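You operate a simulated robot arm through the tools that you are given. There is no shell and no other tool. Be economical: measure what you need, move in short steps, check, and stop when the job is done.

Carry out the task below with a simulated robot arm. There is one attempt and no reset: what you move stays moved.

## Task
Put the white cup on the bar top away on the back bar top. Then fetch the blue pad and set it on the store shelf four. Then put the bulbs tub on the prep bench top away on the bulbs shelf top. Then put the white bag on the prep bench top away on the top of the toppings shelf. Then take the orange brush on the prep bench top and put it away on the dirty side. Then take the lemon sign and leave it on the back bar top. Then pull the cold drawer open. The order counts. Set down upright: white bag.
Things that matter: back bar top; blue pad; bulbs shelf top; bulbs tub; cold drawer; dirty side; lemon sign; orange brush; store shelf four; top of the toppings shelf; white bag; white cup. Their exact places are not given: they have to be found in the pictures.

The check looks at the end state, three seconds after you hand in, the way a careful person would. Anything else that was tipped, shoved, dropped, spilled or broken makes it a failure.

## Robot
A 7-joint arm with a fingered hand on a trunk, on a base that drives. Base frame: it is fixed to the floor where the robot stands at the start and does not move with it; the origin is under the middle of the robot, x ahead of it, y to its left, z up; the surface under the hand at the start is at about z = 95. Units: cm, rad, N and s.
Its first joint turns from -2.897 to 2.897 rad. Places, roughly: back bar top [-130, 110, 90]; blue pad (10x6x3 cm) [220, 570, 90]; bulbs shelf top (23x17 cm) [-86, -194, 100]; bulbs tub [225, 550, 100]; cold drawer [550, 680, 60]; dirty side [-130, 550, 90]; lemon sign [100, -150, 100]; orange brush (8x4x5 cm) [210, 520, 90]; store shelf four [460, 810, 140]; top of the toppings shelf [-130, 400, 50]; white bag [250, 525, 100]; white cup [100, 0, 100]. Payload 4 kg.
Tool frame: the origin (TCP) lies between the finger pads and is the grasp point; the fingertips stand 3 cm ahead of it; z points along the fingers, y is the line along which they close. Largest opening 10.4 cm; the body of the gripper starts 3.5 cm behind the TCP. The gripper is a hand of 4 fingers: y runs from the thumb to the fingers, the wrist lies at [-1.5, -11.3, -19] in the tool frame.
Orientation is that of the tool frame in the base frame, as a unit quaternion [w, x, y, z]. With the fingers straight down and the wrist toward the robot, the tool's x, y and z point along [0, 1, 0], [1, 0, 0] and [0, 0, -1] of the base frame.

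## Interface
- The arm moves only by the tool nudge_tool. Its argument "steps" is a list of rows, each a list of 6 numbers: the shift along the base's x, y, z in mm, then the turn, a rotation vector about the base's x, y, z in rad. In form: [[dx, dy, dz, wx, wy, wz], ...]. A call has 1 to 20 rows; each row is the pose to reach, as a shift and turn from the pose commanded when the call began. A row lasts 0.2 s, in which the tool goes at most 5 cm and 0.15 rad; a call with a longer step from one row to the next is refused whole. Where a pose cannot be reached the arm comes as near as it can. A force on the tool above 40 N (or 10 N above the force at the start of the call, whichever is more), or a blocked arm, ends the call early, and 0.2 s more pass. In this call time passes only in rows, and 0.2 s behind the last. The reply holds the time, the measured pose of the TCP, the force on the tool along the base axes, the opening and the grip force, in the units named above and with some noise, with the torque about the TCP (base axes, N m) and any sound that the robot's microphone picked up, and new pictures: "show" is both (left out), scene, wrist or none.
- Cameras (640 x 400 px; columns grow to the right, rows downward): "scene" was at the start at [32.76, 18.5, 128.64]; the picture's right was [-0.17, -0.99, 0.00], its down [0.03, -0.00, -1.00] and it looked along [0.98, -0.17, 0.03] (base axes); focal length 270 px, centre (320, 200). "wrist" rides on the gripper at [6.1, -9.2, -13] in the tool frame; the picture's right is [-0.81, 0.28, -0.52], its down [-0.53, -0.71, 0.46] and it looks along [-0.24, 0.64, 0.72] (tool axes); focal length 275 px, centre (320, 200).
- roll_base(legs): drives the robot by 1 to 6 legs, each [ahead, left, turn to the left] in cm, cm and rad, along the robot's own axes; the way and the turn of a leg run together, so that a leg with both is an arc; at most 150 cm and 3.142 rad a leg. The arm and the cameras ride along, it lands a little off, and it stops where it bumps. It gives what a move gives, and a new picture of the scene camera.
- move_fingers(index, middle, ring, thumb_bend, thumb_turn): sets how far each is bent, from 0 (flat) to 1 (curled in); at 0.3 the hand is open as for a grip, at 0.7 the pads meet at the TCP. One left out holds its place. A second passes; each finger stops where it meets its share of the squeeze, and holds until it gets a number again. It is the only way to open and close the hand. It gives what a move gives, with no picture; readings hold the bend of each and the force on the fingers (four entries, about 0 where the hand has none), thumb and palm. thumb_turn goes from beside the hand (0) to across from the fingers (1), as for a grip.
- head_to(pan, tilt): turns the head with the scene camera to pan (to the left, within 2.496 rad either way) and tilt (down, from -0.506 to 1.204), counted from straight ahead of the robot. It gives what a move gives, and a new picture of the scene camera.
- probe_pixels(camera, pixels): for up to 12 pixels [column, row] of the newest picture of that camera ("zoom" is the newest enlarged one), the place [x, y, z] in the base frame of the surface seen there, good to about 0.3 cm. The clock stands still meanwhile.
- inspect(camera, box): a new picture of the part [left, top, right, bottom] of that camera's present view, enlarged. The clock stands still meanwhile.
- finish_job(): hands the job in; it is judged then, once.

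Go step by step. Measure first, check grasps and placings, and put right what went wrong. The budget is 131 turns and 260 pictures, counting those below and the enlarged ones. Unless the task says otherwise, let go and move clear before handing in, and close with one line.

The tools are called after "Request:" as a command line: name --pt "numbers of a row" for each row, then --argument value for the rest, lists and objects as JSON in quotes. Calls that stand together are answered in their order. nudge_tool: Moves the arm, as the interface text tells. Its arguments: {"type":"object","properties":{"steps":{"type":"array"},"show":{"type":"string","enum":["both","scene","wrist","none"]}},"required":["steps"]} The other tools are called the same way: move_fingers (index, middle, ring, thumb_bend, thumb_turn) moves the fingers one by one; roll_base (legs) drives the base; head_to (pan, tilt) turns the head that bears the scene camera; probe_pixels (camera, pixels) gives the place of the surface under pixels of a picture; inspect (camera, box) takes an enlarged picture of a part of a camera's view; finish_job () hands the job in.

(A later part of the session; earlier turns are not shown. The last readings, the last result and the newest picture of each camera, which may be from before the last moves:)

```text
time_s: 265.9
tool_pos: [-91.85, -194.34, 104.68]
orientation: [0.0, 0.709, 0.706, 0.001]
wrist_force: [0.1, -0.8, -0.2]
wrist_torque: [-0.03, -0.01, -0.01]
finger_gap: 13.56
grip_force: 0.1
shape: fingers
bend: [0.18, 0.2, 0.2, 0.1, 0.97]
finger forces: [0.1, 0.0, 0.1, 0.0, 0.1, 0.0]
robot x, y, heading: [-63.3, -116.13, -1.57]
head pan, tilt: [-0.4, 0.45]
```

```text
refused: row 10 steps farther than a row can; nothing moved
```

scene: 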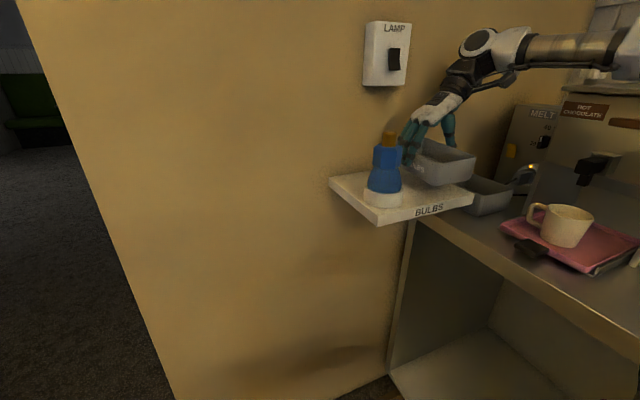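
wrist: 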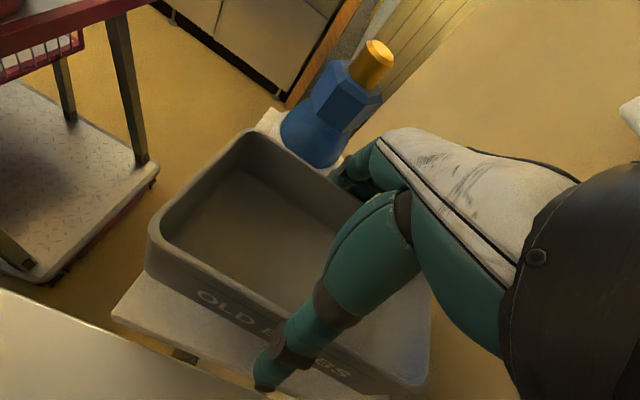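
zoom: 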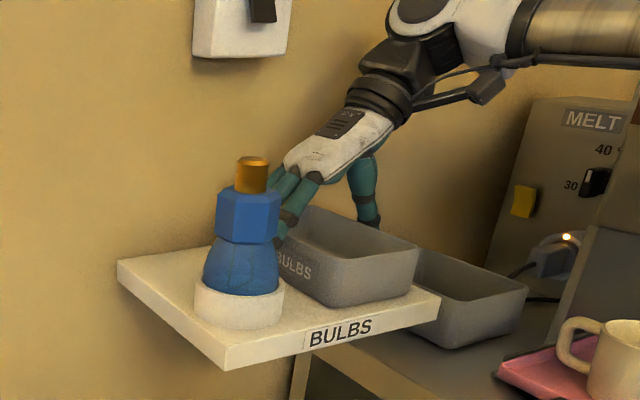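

Request:
nudge_tool --pt "0 0 40 0 0 0" --pt "0 0 80 0 0 0" --pt "0 30 110 0 0 0" --pt "0 60 140 0 0 0" --pt "0 90 170 0 0 0" --pt "0 130 195 0 0 0" --pt "0 170 220 0 0 0" --pt "0 210 240 0 0 0" --pt "30 240 250 0 0 -0.14" --pt "70 240 250 0 0 -0.28" --pt "110 240 250 0 0 -0.42" --pt "150 240 250 0 0 -0.56" --pt "190 240 250 0 0 -0.7" --pt "230 240 250 0 0 -0.84" --pt "270 240 250 0 0 -0.98" --pt "280 240 250 0 0 -1.12" --pt "280 240 250 0 0 -1.26" --pt "280 240 250 0 0 -1.4" --pt "280 240 250 0 0 -1.5" --pt "280 240 250 0 0 -1.571"

Request:
inspect --camera "scene" --box '[300, 60, 540, 240]'

```text
time_s: 270.1
tool_pos: [-63.73, -170.37, 129.71]
orientation: [-0.001, 1.0, -0.002, 0.0]
wrist_force: [-0.5, 0.2, 0.5]
wrist_torque: [-0.01, 0.02, 0.0]
finger_gap: 13.55
grip_force: 0.1
shape: fingers
bend: [0.18, 0.2, 0.2, 0.1, 0.97]
finger forces: [0.0, 0.0, 0.1, 0.0, 0.0, 0.1]
robot x, y, heading: [-63.63, -115.88, -1.578]
head pan, tilt: [-0.4, 0.45]
```

scene: 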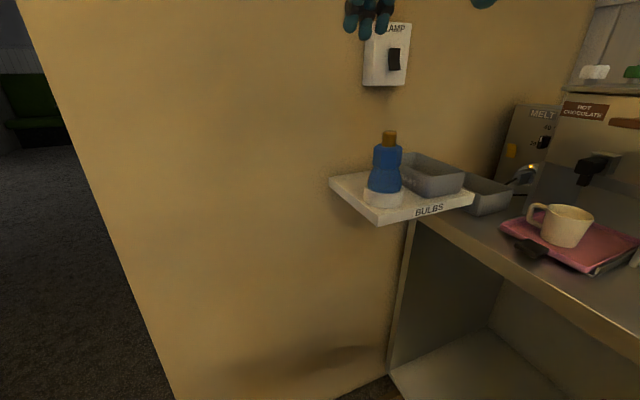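
wrist: 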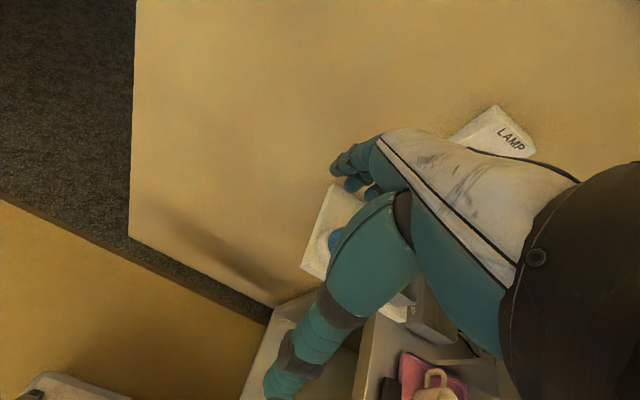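

```text
2.22 times, centred on (420, 150) of scene
```

zoom: 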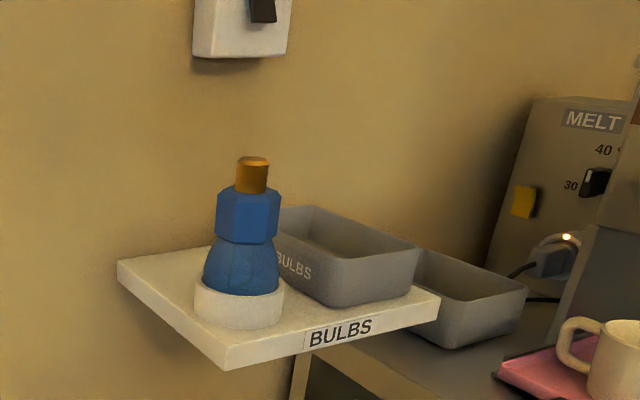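

Tub is set beside the bottle. Next, on the way back, look at the toppings shelf near y≈400.

Request:
roll_base --legs '[[0, 33, 0.007], [-150, 0, 0], [-150, 0, 0], [-150, 0, 0], [-66, 0, 0]]'

Request:
head_to --pan -1.57 --tilt 0.6

```text
time_s: 296.7
tool_pos: [-37.39, 345.35, 129.74]
orientation: [0.0, 1.0, 0.006, 0.0]
wrist_force: [0.6, 0.6, 0.4]
wrist_torque: [0.03, -0.01, 0.0]
finger_gap: 13.54
grip_force: 0.0
shape: fingers
bend: [0.18, 0.2, 0.2, 0.1, 0.97]
finger forces: [0.0, 0.0, 0.0, 0.0, 0.0, 0.0]
robot x, y, heading: [-38.09, 399.44, -1.558]
head pan, tilt: [-0.4, 0.45]
```

scene: 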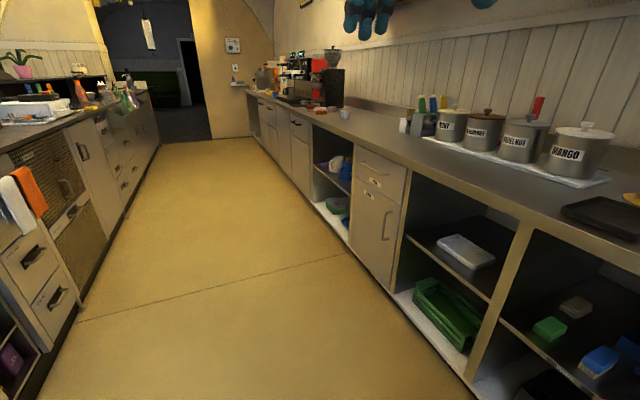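

```text
time_s: 298.0
tool_pos: [-37.46, 345.36, 129.79]
orientation: [0.0, 1.0, 0.006, -0.001]
wrist_force: [0.9, 0.1, 0.2]
wrist_torque: [0.03, -0.04, 0.0]
finger_gap: 13.59
grip_force: 0.0
shape: fingers
bend: [0.18, 0.2, 0.2, 0.1, 0.97]
finger forces: [0.0, 0.0, 0.0, 0.0, 0.1, 0.0]
robot x, y, heading: [-37.58, 399.67, -1.562]
head pan, tilt: [-1.571, 0.6]
```

scene: 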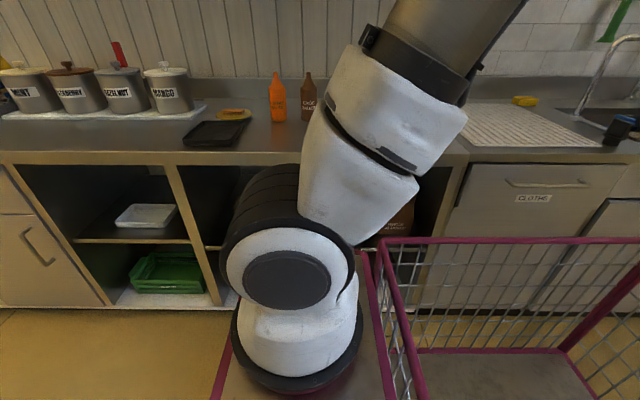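

Arm blocks the view; turn to face the counter.

Request:
roll_base --legs '[[0, 0, -1.575], [-12, 0, 0]]'

Request:
head_to --pan 0.0 --tilt 0.7

```text
time_s: 303.1
tool_pos: [-79.96, 398.19, 129.78]
orientation: [-0.001, 0.721, -0.693, 0.0]
wrist_force: [-0.6, -0.2, 0.1]
wrist_torque: [0.04, 0.0, -0.02]
finger_gap: 13.54
grip_force: 0.1
shape: fingers
bend: [0.18, 0.2, 0.2, 0.1, 0.97]
finger forces: [0.1, 0.1, 0.0, 0.1, 0.0, 0.0]
robot x, y, heading: [-25.36, 400.35, -3.103]
head pan, tilt: [-1.571, 0.6]
```

scene: 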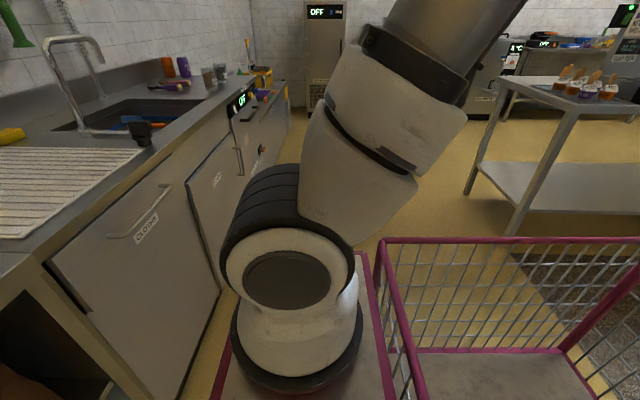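

```text
time_s: 304.7
tool_pos: [-79.86, 398.23, 129.7]
orientation: [0.0, 0.721, -0.693, 0.0]
wrist_force: [-0.3, 0.0, 0.7]
wrist_torque: [-0.02, -0.02, 0.03]
finger_gap: 13.52
grip_force: 0.0
shape: fingers
bend: [0.18, 0.2, 0.2, 0.1, 0.97]
finger forces: [0.0, 0.0, 0.0, 0.0, 0.1, 0.1]
robot x, y, heading: [-25.51, 400.12, -3.108]
head pan, tilt: [0.0, 0.7]
```

scene: 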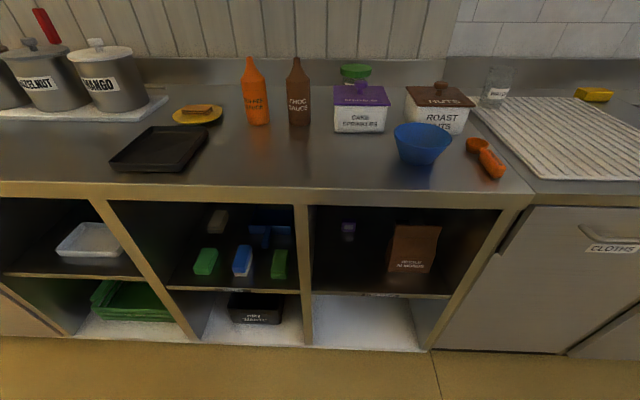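

The cubby with the "whole almonds" bag (410,250) is likely the toppings shelf. Zoom on its edge labels.

Request:
inspect --camera "scene" --box '[290, 190, 530, 340]'

Request:
probe_pixels --camera "zoom" --pixels '[[230, 278], [100, 265], [180, 250], [180, 200], [260, 230], [330, 210], [330, 110], [130, 110], [420, 280], [60, 270], [230, 50], [150, 130]]'

```text
2.67 times, centred on (410, 265) of scene
```

zoom: 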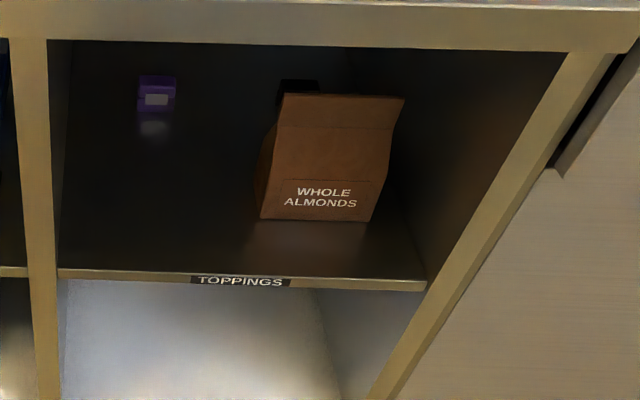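

```text
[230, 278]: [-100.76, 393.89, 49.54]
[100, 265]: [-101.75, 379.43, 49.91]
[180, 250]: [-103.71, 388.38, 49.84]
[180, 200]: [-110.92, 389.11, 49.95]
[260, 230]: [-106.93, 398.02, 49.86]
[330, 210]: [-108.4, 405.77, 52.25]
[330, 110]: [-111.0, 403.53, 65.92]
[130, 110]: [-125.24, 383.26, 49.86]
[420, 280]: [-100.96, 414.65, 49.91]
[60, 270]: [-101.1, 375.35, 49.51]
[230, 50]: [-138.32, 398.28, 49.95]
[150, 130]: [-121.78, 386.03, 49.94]
```

Toppings shelf found: z 49.9, edge x=−100.8, free y 376–397. The bag must be held with a tilted hand (pointing along its width and 40° down) so it fits under the counter; best picked from the bench's south side. Turn to look east for a free route.

Request:
roll_base --legs '[[0, 0, -1.55], [0, 0, -1.6]]'

Request:
head_to --pan 0.1 --tilt 0.35

Request:
probe_pixels --camera "scene" --pixels '[[100, 250], [320, 250], [320, 210], [400, 220], [450, 210], [350, 190], [250, 200], [500, 250], [200, 180]]'

```text
time_s: 312.8
tool_pos: [28.62, 401.78, 129.7]
orientation: [-0.001, 0.695, 0.719, 0.001]
wrist_force: [-0.3, 0.8, 0.9]
wrist_torque: [-0.02, -0.03, -0.01]
finger_gap: 13.56
grip_force: 0.0
shape: fingers
bend: [0.18, 0.2, 0.2, 0.1, 0.97]
finger forces: [0.0, 0.0, 0.0, 0.0, 0.0, 0.1]
robot x, y, heading: [-25.83, 399.92, 0.029]
head pan, tilt: [0.0, 0.7]
```

scene: 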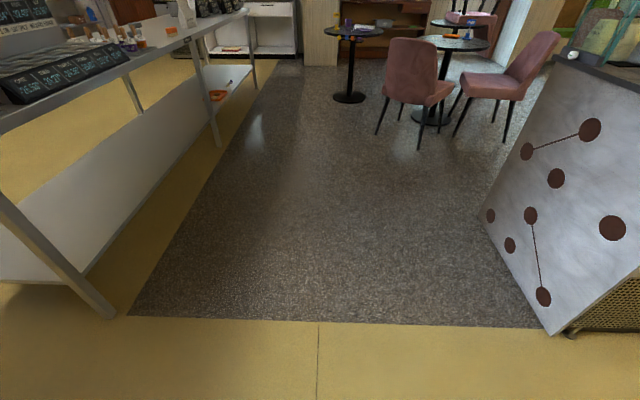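

```text
time_s: 313.6
tool_pos: [28.7, 401.64, 129.8]
orientation: [-0.001, 0.696, 0.718, 0.001]
wrist_force: [-0.1, -0.4, 0.4]
wrist_torque: [0.01, -0.03, 0.0]
finger_gap: 13.55
grip_force: 0.1
shape: fingers
bend: [0.18, 0.2, 0.2, 0.1, 0.97]
finger forces: [0.0, 0.0, 0.0, 0.0, 0.1, 0.0]
robot x, y, heading: [-25.74, 400.02, 0.032]
head pan, tilt: [0.099, 0.351]
```

scene: 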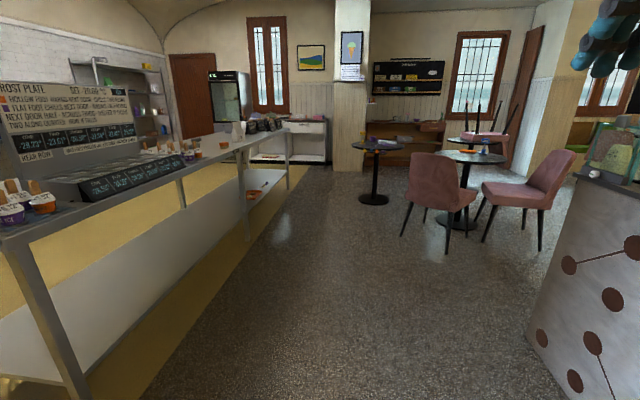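

```text
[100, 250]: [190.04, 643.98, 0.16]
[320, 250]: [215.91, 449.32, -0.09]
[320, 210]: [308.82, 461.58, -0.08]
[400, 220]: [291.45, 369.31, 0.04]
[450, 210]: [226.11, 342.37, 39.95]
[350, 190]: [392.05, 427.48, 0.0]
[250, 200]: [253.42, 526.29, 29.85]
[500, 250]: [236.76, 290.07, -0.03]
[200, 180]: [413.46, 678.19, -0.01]
```

Route along y≈440 is clear. Drive to (215,445) and turn to face the bench (+y).

Request:
roll_base --legs '[[0, 0, -0.03], [0, 42, 0], [120, 0, 0], [121, 0, 0], [0, 0, 1.571]]'

Request:
head_to --pan -0.2 --tilt 0.6

Request:
inspect --camera "scene" --box '[200, 60, 440, 220]'

```text
time_s: 331.8
tool_pos: [215.37, 494.73, 129.73]
orientation: [0.0, 0.005, 1.0, -0.001]
wrist_force: [-0.3, 0.3, 0.3]
wrist_torque: [0.0, -0.01, 0.02]
finger_gap: 13.56
grip_force: 0.0
shape: fingers
bend: [0.18, 0.2, 0.2, 0.1, 0.97]
finger forces: [0.1, 0.1, 0.0, 0.0, 0.0, 0.0]
robot x, y, heading: [214.58, 440.37, 1.56]
head pan, tilt: [0.099, 0.351]
```

scene: 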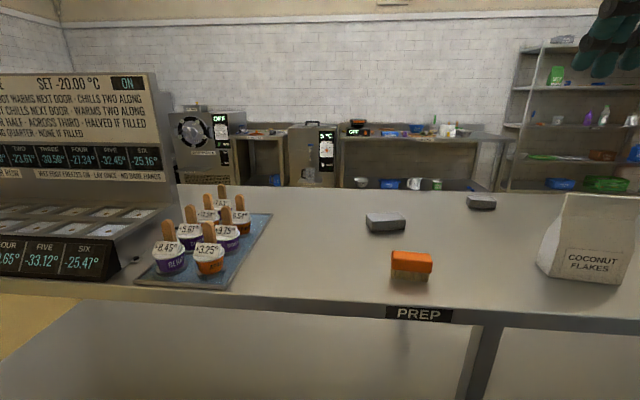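

```text
time_s: 332.6
tool_pos: [215.32, 494.92, 129.74]
orientation: [0.001, 0.004, 1.0, 0.001]
wrist_force: [-0.8, -0.2, -0.4]
wrist_torque: [-0.01, 0.0, -0.02]
finger_gap: 13.55
grip_force: 0.1
shape: fingers
bend: [0.18, 0.2, 0.2, 0.1, 0.97]
finger forces: [0.0, 0.1, 0.0, 0.1, 0.0, 0.0]
robot x, y, heading: [214.62, 440.32, 1.561]
head pan, tilt: [-0.201, 0.6]
```

scene: 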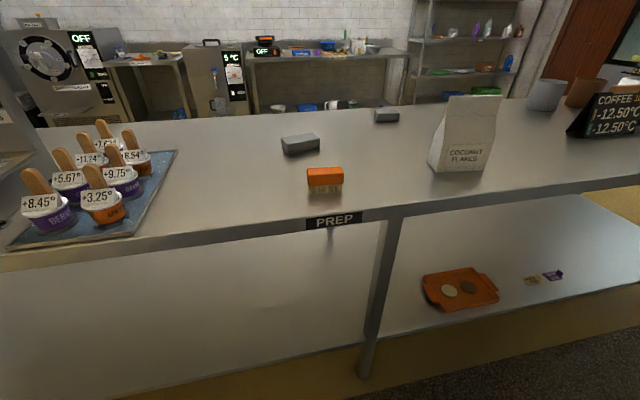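

```text
2.50 times, centred on (320, 140) of scene
```

zoom: 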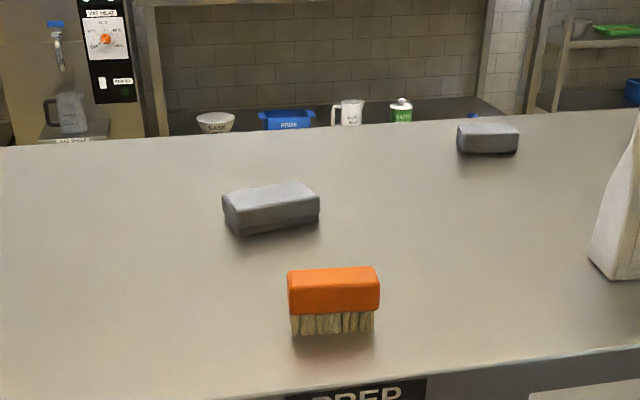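

Request:
inspect --camera "scene" --box '[400, 70, 540, 200]'

Request:
probe_pixels --camera "zoom" --pixels '[[160, 440], [280, 445], [400, 440], [180, 300], [300, 300], [390, 300], [230, 125], [330, 120], [430, 125], [160, 300], [420, 350], [150, 400]]'

Request:
probe_pixels --camera "scene" --pixels '[[300, 225], [430, 207], [550, 190], [325, 180], [310, 185], [340, 188], [447, 165], [486, 168], [430, 155], [470, 100]]'

```text
3.08 times, centred on (470, 135) of scene
```

zoom: 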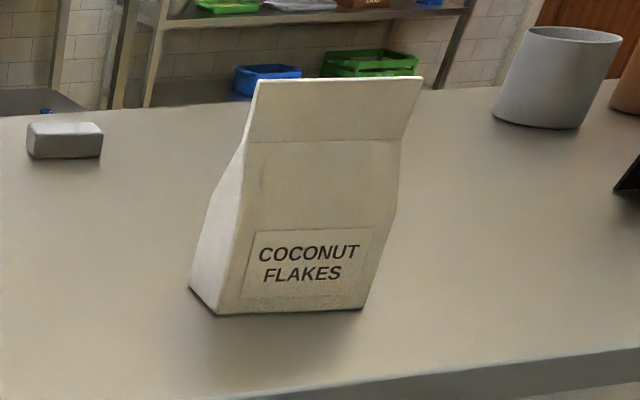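

```text
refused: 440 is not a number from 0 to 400
```

```text
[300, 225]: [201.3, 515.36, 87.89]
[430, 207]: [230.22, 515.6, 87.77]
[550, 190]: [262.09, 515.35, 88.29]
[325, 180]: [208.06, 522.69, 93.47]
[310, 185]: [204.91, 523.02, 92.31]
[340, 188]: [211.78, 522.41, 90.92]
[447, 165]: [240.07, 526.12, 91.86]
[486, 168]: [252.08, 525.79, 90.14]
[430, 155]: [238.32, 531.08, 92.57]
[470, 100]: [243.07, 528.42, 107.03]
```

Bag: x 238.5–251, y 525.8–531.6 at base, flap at y 528.5 up to z≈108.5; bench south edge y=515.4. I'll move 8 cm closer, tilt the tool (pointing +x, 40° down), and line up west of the bag.

Request:
roll_base --legs '[[8, 0, 0.01]]'

Request:
nudge_tool --pt "0 0 0 0 -0.145 0" --pt "0 20 0 0 -0.29 0" --pt "0 40 0 0 -0.435 0" --pt "0 60 0 0 -0.58 0" --pt "0 100 0 0 -0.72 0" --pt "0 140 -10 0 -0.8 0" --pt "0 180 -20 0 -0.873 0" --pt "20 220 -40 0 -0.873 0" --pt "40 258 -60 0 -0.873 0"

```text
time_s: 333.7
tool_pos: [214.83, 502.76, 129.73]
orientation: [-0.001, 0.0, 1.0, -0.001]
wrist_force: [0.1, -1.2, -0.3]
wrist_torque: [0.02, 0.01, 0.01]
finger_gap: 13.57
grip_force: 0.0
shape: fingers
bend: [0.18, 0.2, 0.2, 0.1, 0.97]
finger forces: [0.1, 0.0, 0.0, 0.0, 0.0, 0.1]
robot x, y, heading: [214.7, 448.38, 1.573]
head pan, tilt: [-0.201, 0.6]
```

scene: 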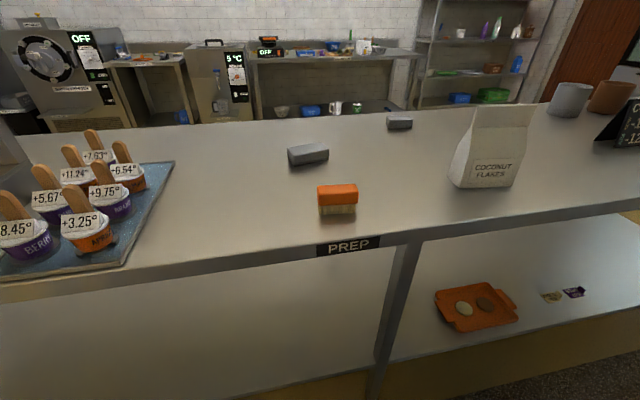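

```text
time_s: 335.7
tool_pos: [218.65, 528.76, 123.88]
orientation: [0.423, 0.0, 0.906, 0.001]
wrist_force: [-0.4, 0.1, 0.9]
wrist_torque: [0.02, 0.02, 0.06]
finger_gap: 13.55
grip_force: 0.1
shape: fingers
bend: [0.18, 0.2, 0.2, 0.1, 0.97]
finger forces: [0.1, 0.0, 0.0, 0.0, 0.1, 0.0]
robot x, y, heading: [214.98, 448.83, 1.571]
head pan, tilt: [-0.201, 0.6]
```

scene: 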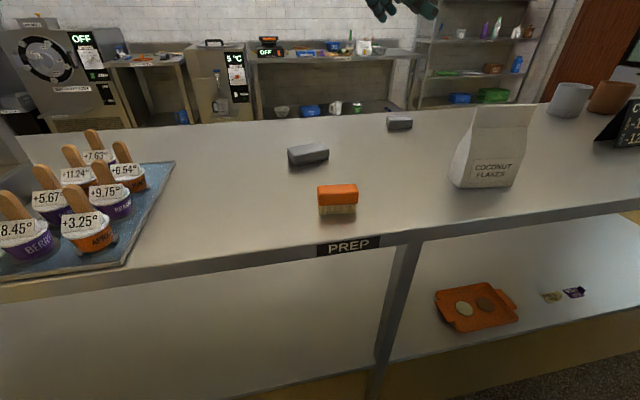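
wrist: 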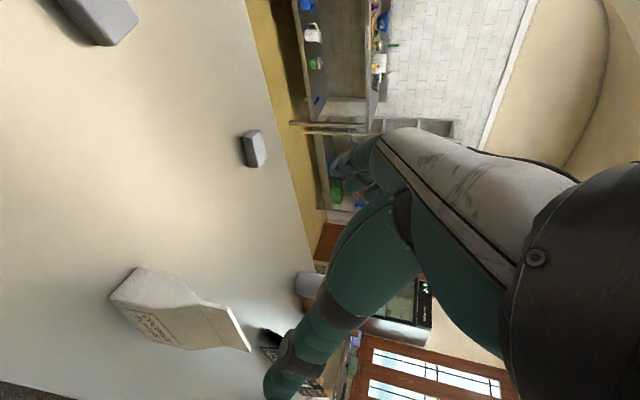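

Tool tilt is right. Move to the pre-grasp west of the bag.

Request:
nudge_tool --pt "10 0 -40 0 0 0" --pt "25 0 -80 0 0 0" --pt "50 0 -115 0 0 0" --pt "80 0 -140 0 0 0" --pt "105 0 -150 0 0 0"

Request:
inspect --camera "scene" --box '[370, 60, 570, 220]'

```text
time_s: 336.9
tool_pos: [229.34, 528.7, 108.89]
orientation: [0.422, -0.001, 0.906, 0.0]
wrist_force: [0.4, -0.5, -0.3]
wrist_torque: [0.01, 0.01, 0.0]
finger_gap: 13.57
grip_force: 0.0
shape: fingers
bend: [0.18, 0.2, 0.2, 0.1, 0.97]
finger forces: [0.0, 0.1, 0.0, 0.0, 0.1, 0.0]
robot x, y, heading: [214.71, 448.47, 1.57]
head pan, tilt: [-0.201, 0.6]
```

scene: 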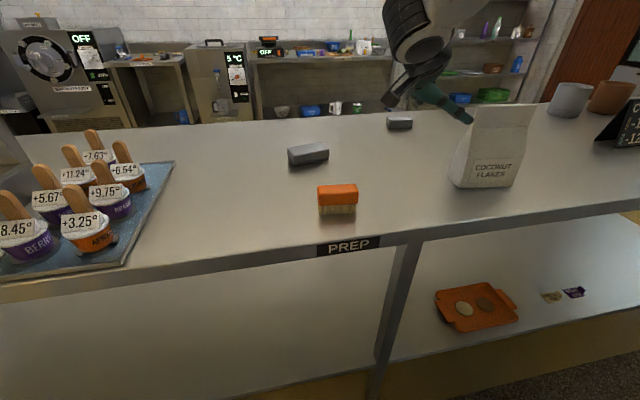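
wrist: 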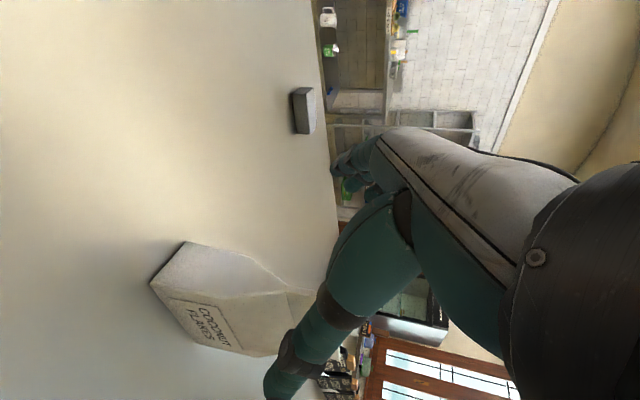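

```text
2.50 times, centred on (470, 140) of scene
```

zoom: 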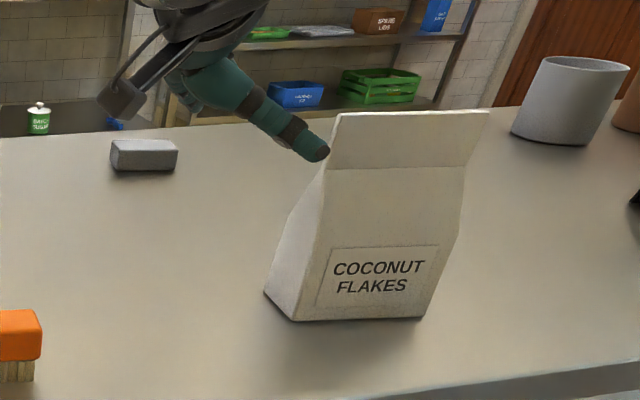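

Thumb is south of the bag, fingers north. Advance along the tool axis.

Request:
nudge_tool --pt "30 0 -25 0 0 0" --pt "60 0 -50 0 0 0" --pt "85 0 -71 0 0 0" --pt "105 0 -88 0 0 0" --pt "120 0 -100 0 0 0"

Request:
inspect --camera "scene" --box '[370, 60, 570, 220]'

```text
time_s: 338.1
tool_pos: [241.41, 528.8, 98.79]
orientation: [0.423, -0.001, 0.906, 0.001]
wrist_force: [-1.5, -0.2, 0.9]
wrist_torque: [0.0, 0.02, 0.0]
finger_gap: 13.55
grip_force: 0.1
shape: fingers
bend: [0.18, 0.2, 0.2, 0.1, 0.97]
finger forces: [0.0, 0.1, 0.0, 0.0, 0.0, 0.3]
robot x, y, heading: [214.52, 448.58, 1.574]
head pan, tilt: [-0.201, 0.6]
```

scene: 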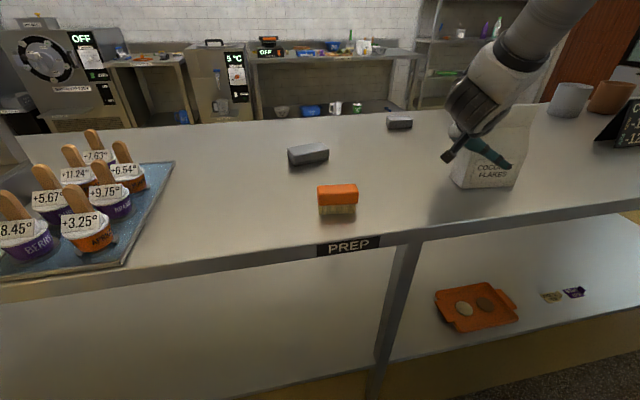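
wrist: 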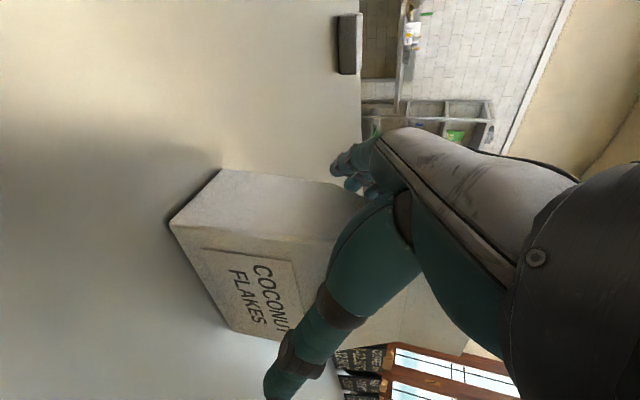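

```text
2.50 times, centred on (470, 140) of scene
```

zoom: 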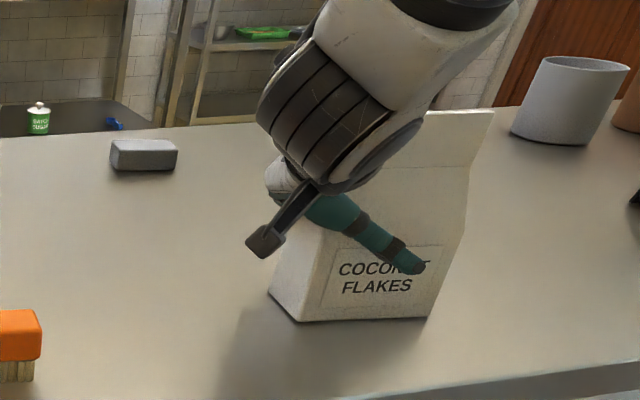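

In position, palm nearly touching. Close in two stages.

Request:
move_fingers --index 0.45 --middle 0.45 --ring 0.45 --thumb_bend 0.4

Request:
move_fingers --index 0.62 --middle 0.62 --ring 0.62 --thumb_bend 0.55

Request:
inspect --camera "scene" --box '[370, 60, 570, 220]'

Request:
inspect --camera "wrist" --box '[120, 100, 520, 400]'

```text
time_s: 339.1
tool_pos: [241.62, 528.94, 98.82]
orientation: [0.423, 0.0, 0.906, 0.0]
wrist_force: [-0.7, 1.0, 0.4]
wrist_torque: [-0.01, -0.06, -0.01]
finger_gap: 7.21
grip_force: 0.0
shape: fingers
bend: [0.45, 0.45, 0.45, 0.4, 0.97]
finger forces: [0.0, 0.0, 0.0, 0.1, 0.0, 0.4]
robot x, y, heading: [214.95, 448.37, 1.575]
head pan, tilt: [-0.201, 0.6]
```

```text
time_s: 340.1
tool_pos: [241.48, 528.67, 98.75]
orientation: [0.423, 0.0, 0.906, 0.0]
wrist_force: [-0.5, 1.2, -0.1]
wrist_torque: [-0.01, -0.01, 0.05]
finger_gap: 4.88
grip_force: 7.8
shape: fingers
bend: [0.56, 0.58, 0.61, 0.49, 0.97]
finger forces: [4.4, 3.6, 0.6, 0.0, 7.5, 0.1]
robot x, y, heading: [214.75, 448.65, 1.576]
head pan, tilt: [-0.201, 0.6]
```

```text
2.50 times, centred on (470, 140) of scene
```

zoom: 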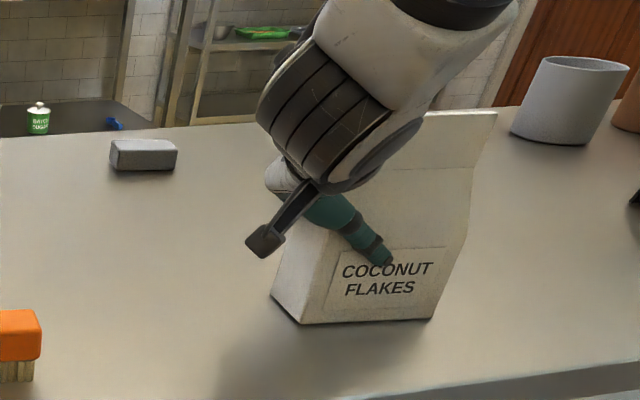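

```text
1.33 times, centred on (320, 250) of wrist
```

zoom: 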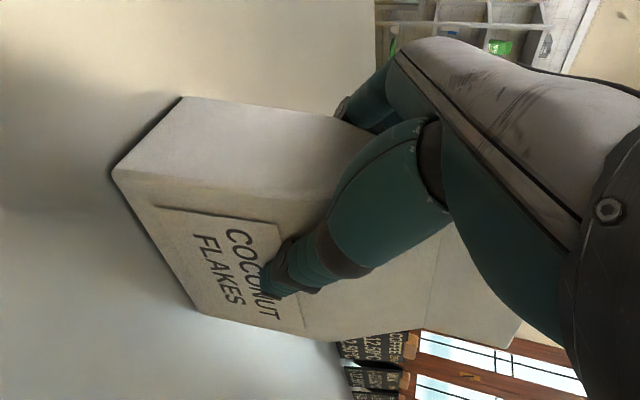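

Gripping with all. Squeeze more, then lift 4 cm and check.

Request:
move_fingers --index 0.72 --middle 0.75 --ring 0.75 --thumb_bend 0.68

Request:
nudge_tool --pt "0 0 15 0 0 0" --pt "0 0 40 0 0 0"

Request:
inspect --camera "scene" --box '[370, 60, 570, 220]'

```text
time_s: 341.1
tool_pos: [241.5, 528.64, 98.85]
orientation: [0.423, -0.001, 0.906, 0.0]
wrist_force: [2.2, 4.1, 11.0]
wrist_torque: [-0.15, -0.12, 0.06]
finger_gap: 4.82
grip_force: 25.4
shape: fingers
bend: [0.6, 0.64, 0.72, 0.48, 0.95]
finger forces: [10.0, 8.8, 8.3, 0.1, 23.3, 0.1]
robot x, y, heading: [214.77, 448.5, 1.573]
head pan, tilt: [-0.201, 0.6]
```

```text
time_s: 341.7
tool_pos: [241.36, 528.75, 102.63]
orientation: [0.423, -0.001, 0.906, 0.0]
wrist_force: [0.5, 0.3, -1.9]
wrist_torque: [0.03, 0.07, -0.04]
finger_gap: 4.88
grip_force: 21.9
shape: fingers
bend: [0.6, 0.65, 0.73, 0.48, 0.93]
finger forces: [9.2, 7.0, 5.4, 0.0, 22.3, 0.1]
robot x, y, heading: [214.66, 448.41, 1.567]
head pan, tilt: [-0.201, 0.6]
```

scene: 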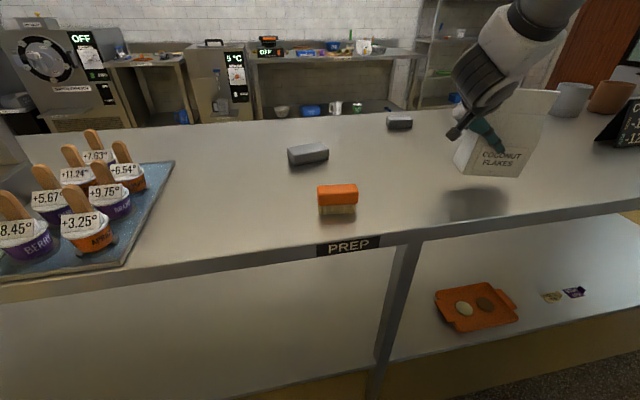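
wrist: 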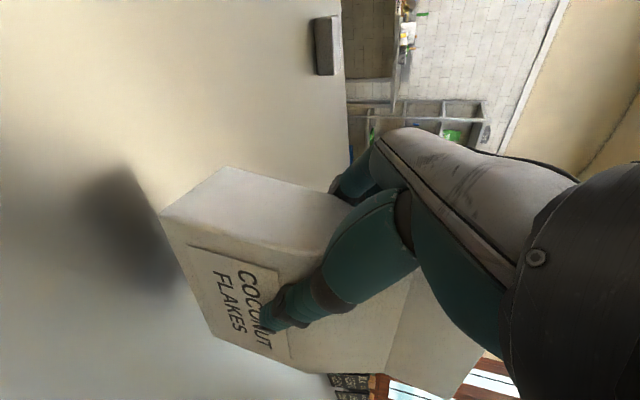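

```text
2.50 times, centred on (470, 140) of scene
```

zoom: 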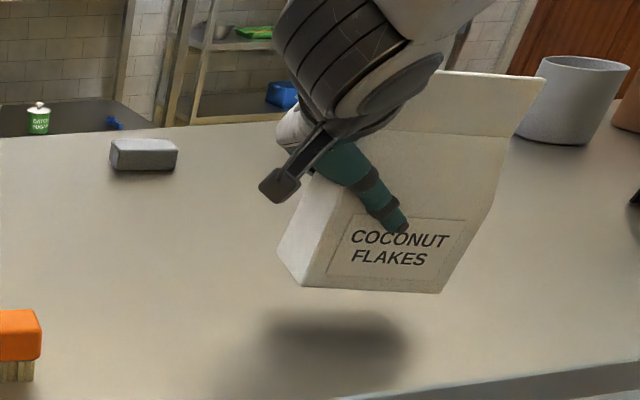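

Bag is up, drooped only slightly (~0.09 rad). Raise and retract for the drive.

Request:
nudge_tool --pt "0 0 45 0 0 0" --pt "0 0 90 0 0 0" --pt "0 0 135 0 0 0" --pt "0 -30 170 0 0 0" --pt "-10 -65 200 0 0 0" --pt "-20 -105 220 0 0 0" --pt "-30 -150 220 0 0 0" --pt "-40 -195 220 0 0 0" --pt "-40 -240 220 0 0 0"

```text
time_s: 343.7
tool_pos: [237.0, 504.44, 124.82]
orientation: [0.423, -0.001, 0.906, 0.0]
wrist_force: [0.6, 1.3, -2.7]
wrist_torque: [0.04, 0.1, -0.05]
finger_gap: 4.87
grip_force: 22.2
shape: fingers
bend: [0.6, 0.65, 0.73, 0.48, 0.93]
finger forces: [9.2, 7.1, 5.2, 0.0, 22.1, 0.1]
robot x, y, heading: [214.33, 448.6, 1.569]
head pan, tilt: [-0.201, 0.6]
```

scene: 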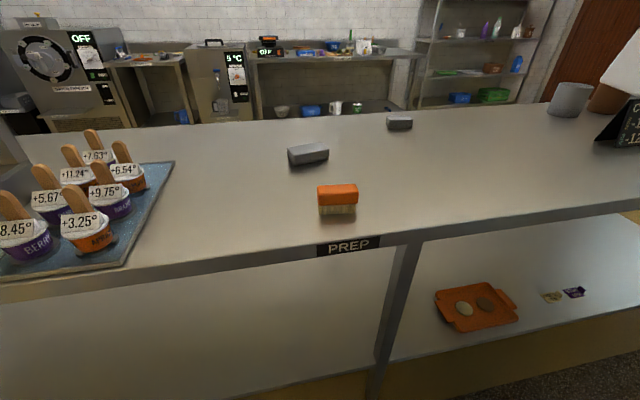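
wrist: 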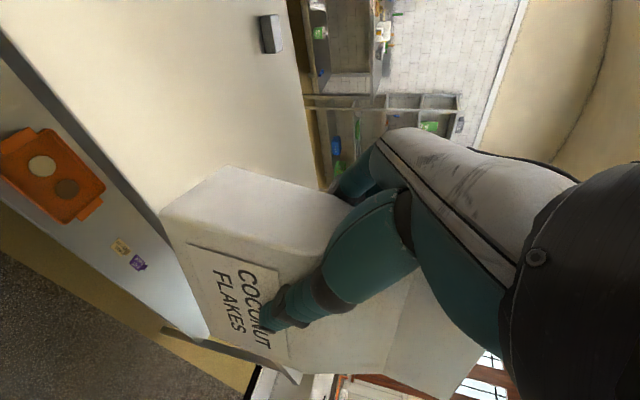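

Drive back, west to x≈−33, and turn so the toppings cubby lies on the robot's right (heading −y), keeping the arm pose.

Request:
roll_base --legs '[[-9, 0, 0], [0, 0, 1.571], [125, 0, 0], [122, 0, 0], [0, 0, 1.571]]'

Request:
head_to --pan -1.2 --tilt 0.7

```text
time_s: 364.2
tool_pos: [-55.22, 384.18, 124.94]
orientation: [0.002, 0.906, 0.005, -0.423]
wrist_force: [-0.2, 0.5, -2.2]
wrist_torque: [-0.05, -0.08, -0.04]
finger_gap: 4.77
grip_force: 20.3
shape: fingers
bend: [0.6, 0.65, 0.73, 0.48, 0.93]
finger forces: [8.1, 6.8, 4.7, 0.0, 20.3, 0.0]
robot x, y, heading: [-33.52, 440.35, -1.561]
head pan, tilt: [-0.201, 0.6]
```

scene: 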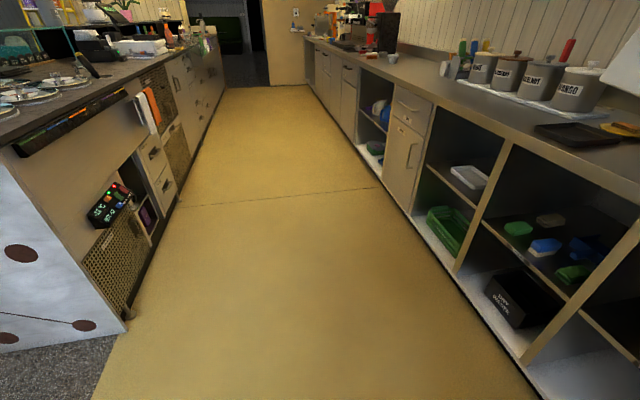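

```text
time_s: 365.5
tool_pos: [-55.19, 384.06, 124.87]
orientation: [0.002, 0.906, 0.005, -0.422]
wrist_force: [-0.5, -0.4, -3.2]
wrist_torque: [-0.04, -0.05, -0.01]
finger_gap: 4.78
grip_force: 19.2
shape: fingers
bend: [0.6, 0.65, 0.73, 0.48, 0.93]
finger forces: [8.1, 6.8, 4.8, 0.1, 20.3, 0.0]
robot x, y, heading: [-33.3, 440.12, -1.558]
head pan, tilt: [-1.201, 0.7]
```

scene: 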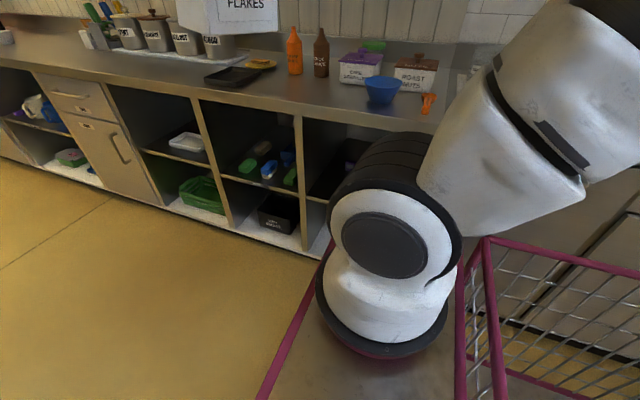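

The arm hides the cubby in this heading. I'll yaw the tool +1.57 here (so it points straight ahead), then face the counter.

Request:
nudge_tool --pt "10 0 0 0 0 0.14" --pt "20 0 0 0 0 0.28" --pt "30 0 0 0 0 0.42" --pt "40 0 0 0 0 0.56" --pt "50 0 0 0 0 0.7" --pt "60 0 0 0 0 0.84" --pt "70 0 0 0 0 0.98" --pt "80 0 0 0 0 1.12" --pt "90 0 0 0 0 1.26" --pt "100 0 0 0 0 1.4" --pt "100 0 0 0 0 1.5" --pt "100 0 0 0 0 1.56"

```text
time_s: 368.1
tool_pos: [-45.24, 384.02, 124.88]
orientation: [0.299, 0.641, 0.641, -0.299]
wrist_force: [-0.2, 0.2, -1.6]
wrist_torque: [0.09, 0.01, 0.0]
finger_gap: 4.76
grip_force: 19.9
shape: fingers
bend: [0.6, 0.65, 0.74, 0.48, 0.93]
finger forces: [8.2, 6.9, 4.7, 0.0, 20.4, 0.0]
robot x, y, heading: [-33.21, 440.02, -1.565]
head pan, tilt: [-1.201, 0.7]
```

scene: 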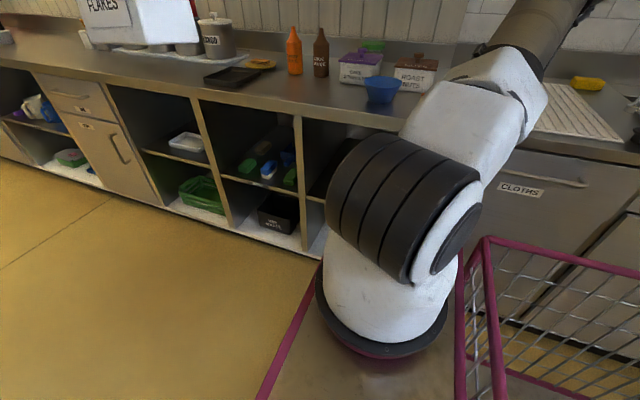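
wrist: 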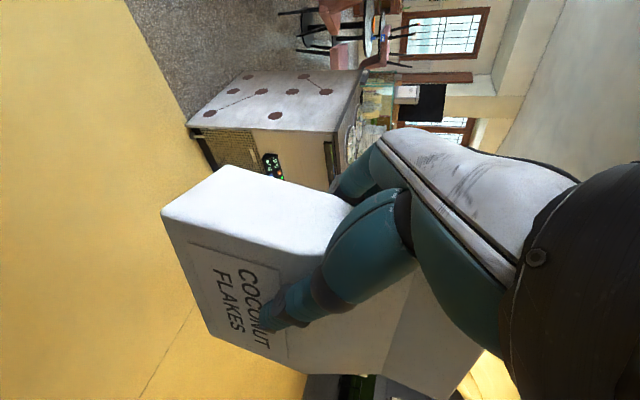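

Works. Now move to (−18,378) and turn right to face the cubby.

Request:
roll_base --legs '[[61, 15, 0], [0, 0, -1.577]]'

Request:
head_to --pan -0.05 --tilt 0.75

```text
time_s: 375.5
tool_pos: [-72.96, 392.08, 124.83]
orientation: [-0.006, 0.906, -0.012, -0.423]
wrist_force: [-0.1, -0.4, -2.2]
wrist_torque: [-0.03, -0.07, -0.04]
finger_gap: 4.76
grip_force: 20.6
shape: fingers
bend: [0.6, 0.65, 0.74, 0.48, 0.93]
finger forces: [8.3, 6.9, 4.5, 0.0, 20.3, 0.0]
robot x, y, heading: [-17.28, 378.55, 3.127]
head pan, tilt: [-1.201, 0.7]
```

scene: 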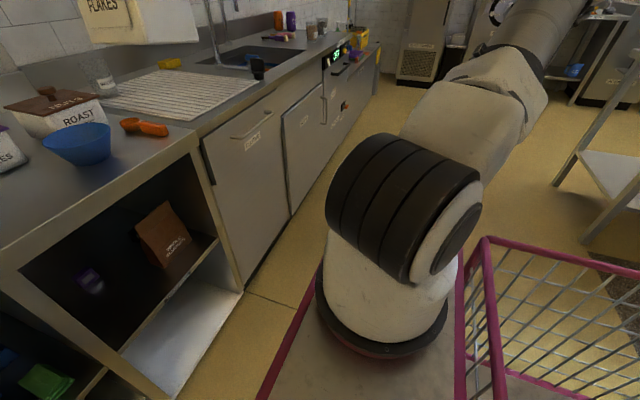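

```text
time_s: 376.9
tool_pos: [-72.88, 392.18, 124.79]
orientation: [-0.006, 0.906, -0.013, -0.423]
wrist_force: [-0.1, -0.3, -3.1]
wrist_torque: [-0.06, -0.09, 0.01]
finger_gap: 4.75
grip_force: 20.5
shape: fingers
bend: [0.6, 0.65, 0.74, 0.48, 0.93]
finger forces: [8.2, 7.0, 4.6, 0.0, 20.2, 0.0]
robot x, y, heading: [-17.03, 378.54, 3.122]
head pan, tilt: [-0.051, 0.75]
```

scene: 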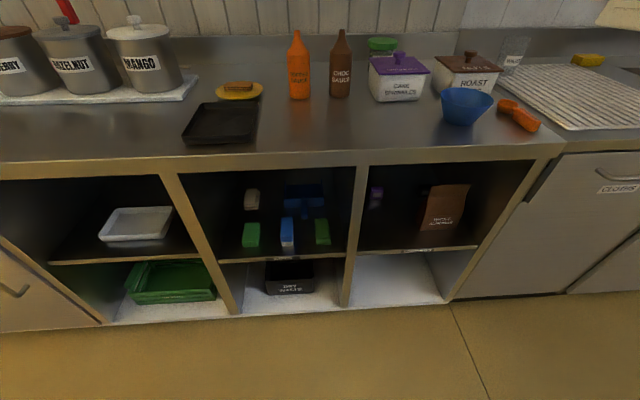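

View is clear. Probe the cubby limits and the almonds bag extents.

Request:
inspect --camera "scene" --box '[330, 130, 560, 280]'

Request:
probe_pixels --camera "zoom" --pixels '[[240, 240], [265, 145], [260, 262], [365, 258], [390, 142], [80, 320], [100, 180], [300, 90], [300, 65], [90, 120], [130, 165], [200, 310]]'

```text
2.67 times, centred on (445, 205) of scene
```

zoom: 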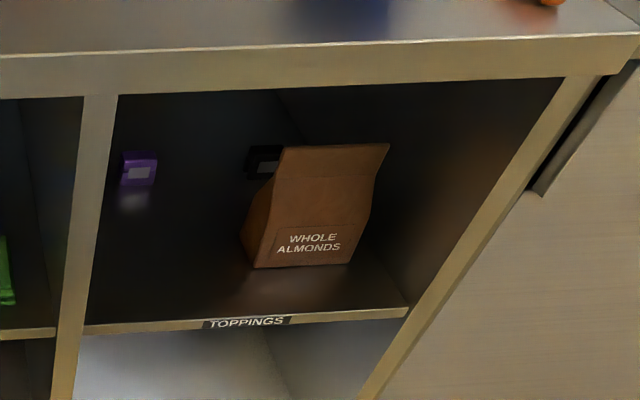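

```text
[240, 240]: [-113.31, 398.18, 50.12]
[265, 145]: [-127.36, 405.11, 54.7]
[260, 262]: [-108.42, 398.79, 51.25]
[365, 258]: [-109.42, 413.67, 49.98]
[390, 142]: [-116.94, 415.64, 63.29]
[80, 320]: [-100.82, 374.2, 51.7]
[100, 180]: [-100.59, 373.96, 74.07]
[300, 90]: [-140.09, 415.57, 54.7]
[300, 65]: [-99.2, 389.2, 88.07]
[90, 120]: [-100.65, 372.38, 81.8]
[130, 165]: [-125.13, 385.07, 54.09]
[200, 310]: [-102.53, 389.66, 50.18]
```

Cubby free area is y 376–397, x −101…−122. To keep the forearm off the cart edge I'll back up 20 cm, lower the bag at arm's length in front of the opening, and then roll in.

Request:
roll_base --legs '[[-20, 0, 0.017]]'

Request:
nudge_tool --pt "-45 -5 0 0 0 0" --pt "-90 -10 0 0 0 0" --pt "-135 -20 -10 0 0 0" --pt "-180 -30 -30 0 0 0" --pt "-220 -40 -55 0 0 0" --pt "-250 -45 -90 0 0 0" --pt "-280 -50 -130 0 0 0" --pt "-300 -50 -175 0 0 0" --pt "-310 -50 -220 0 0 0" --pt "-310 -50 -270 0 0 0" --pt "-310 -50 -320 0 0 0" --pt "-310 -50 -370 0 0 0" --pt "-310 -50 -420 0 0 0"

```text
time_s: 378.5
tool_pos: [-53.17, 391.04, 124.91]
orientation: [-0.003, 0.906, -0.006, -0.424]
wrist_force: [-0.1, 0.3, -2.0]
wrist_torque: [-0.05, -0.08, -0.01]
finger_gap: 4.75
grip_force: 19.8
shape: fingers
bend: [0.6, 0.65, 0.74, 0.48, 0.93]
finger forces: [8.2, 7.0, 4.5, 0.0, 20.2, 0.0]
robot x, y, heading: [2.72, 378.48, 3.142]
head pan, tilt: [-0.051, 0.75]
```

scene: 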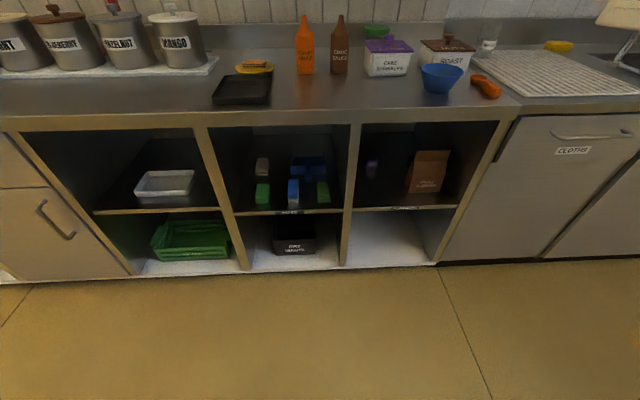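

```text
refused: row 4 steps farther than a row can; nothing moved
```

Request:
nudge_tool --pt "-45 -5 0 0 0 0" --pt "-90 -10 0 0 0 0" --pt "-130 -15 -10 0 0 0" --pt "-170 -20 -30 0 0 0" --pt "-205 -25 -55 0 0 0" --pt "-235 -30 -88 0 0 0" --pt "-260 -35 -125 0 0 0" --pt "-280 -40 -165 0 0 0" --pt "-300 -42 -205 0 0 0" --pt "-310 -45 -250 0 0 0" --pt "-310 -45 -295 0 0 0" --pt "-310 -45 -340 0 0 0" --pt "-310 -45 -385 0 0 0" --pt "-310 -45 -420 0 0 0"

Request:
head_to --pan -0.2 --tilt 0.75

```text
time_s: 381.5
tool_pos: [-84.15, 386.48, 82.65]
orientation: [-0.003, 0.906, -0.006, -0.423]
wrist_force: [0.5, -0.7, -2.8]
wrist_torque: [-0.03, -0.07, -0.02]
finger_gap: 4.77
grip_force: 19.8
shape: fingers
bend: [0.6, 0.66, 0.74, 0.48, 0.93]
finger forces: [8.2, 6.7, 4.8, 0.1, 20.3, 0.0]
robot x, y, heading: [2.78, 378.26, 3.134]
head pan, tilt: [-0.051, 0.75]
```

scene: 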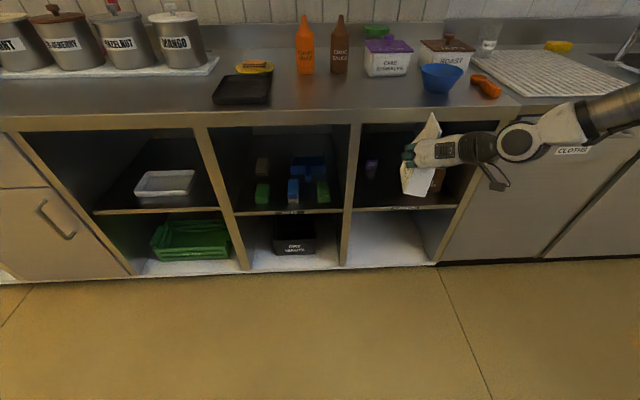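
wrist: 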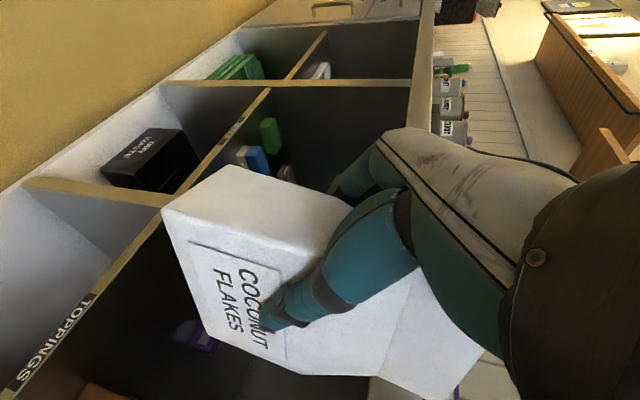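

```text
time_s: 382.2
tool_pos: [-84.08, 386.59, 82.88]
orientation: [-0.003, 0.906, -0.005, -0.423]
wrist_force: [-0.4, 0.3, -2.5]
wrist_torque: [-0.03, -0.06, 0.03]
finger_gap: 4.76
grip_force: 19.8
shape: fingers
bend: [0.6, 0.66, 0.74, 0.48, 0.93]
finger forces: [8.2, 6.9, 4.8, 0.0, 20.3, 0.0]
robot x, y, heading: [2.74, 378.22, 3.142]
head pan, tilt: [-0.201, 0.75]
```

scene: 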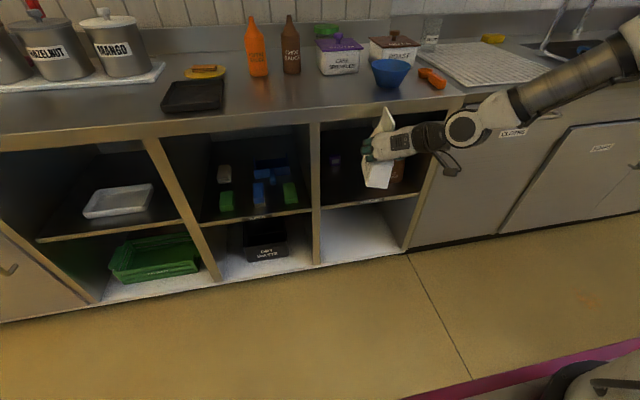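

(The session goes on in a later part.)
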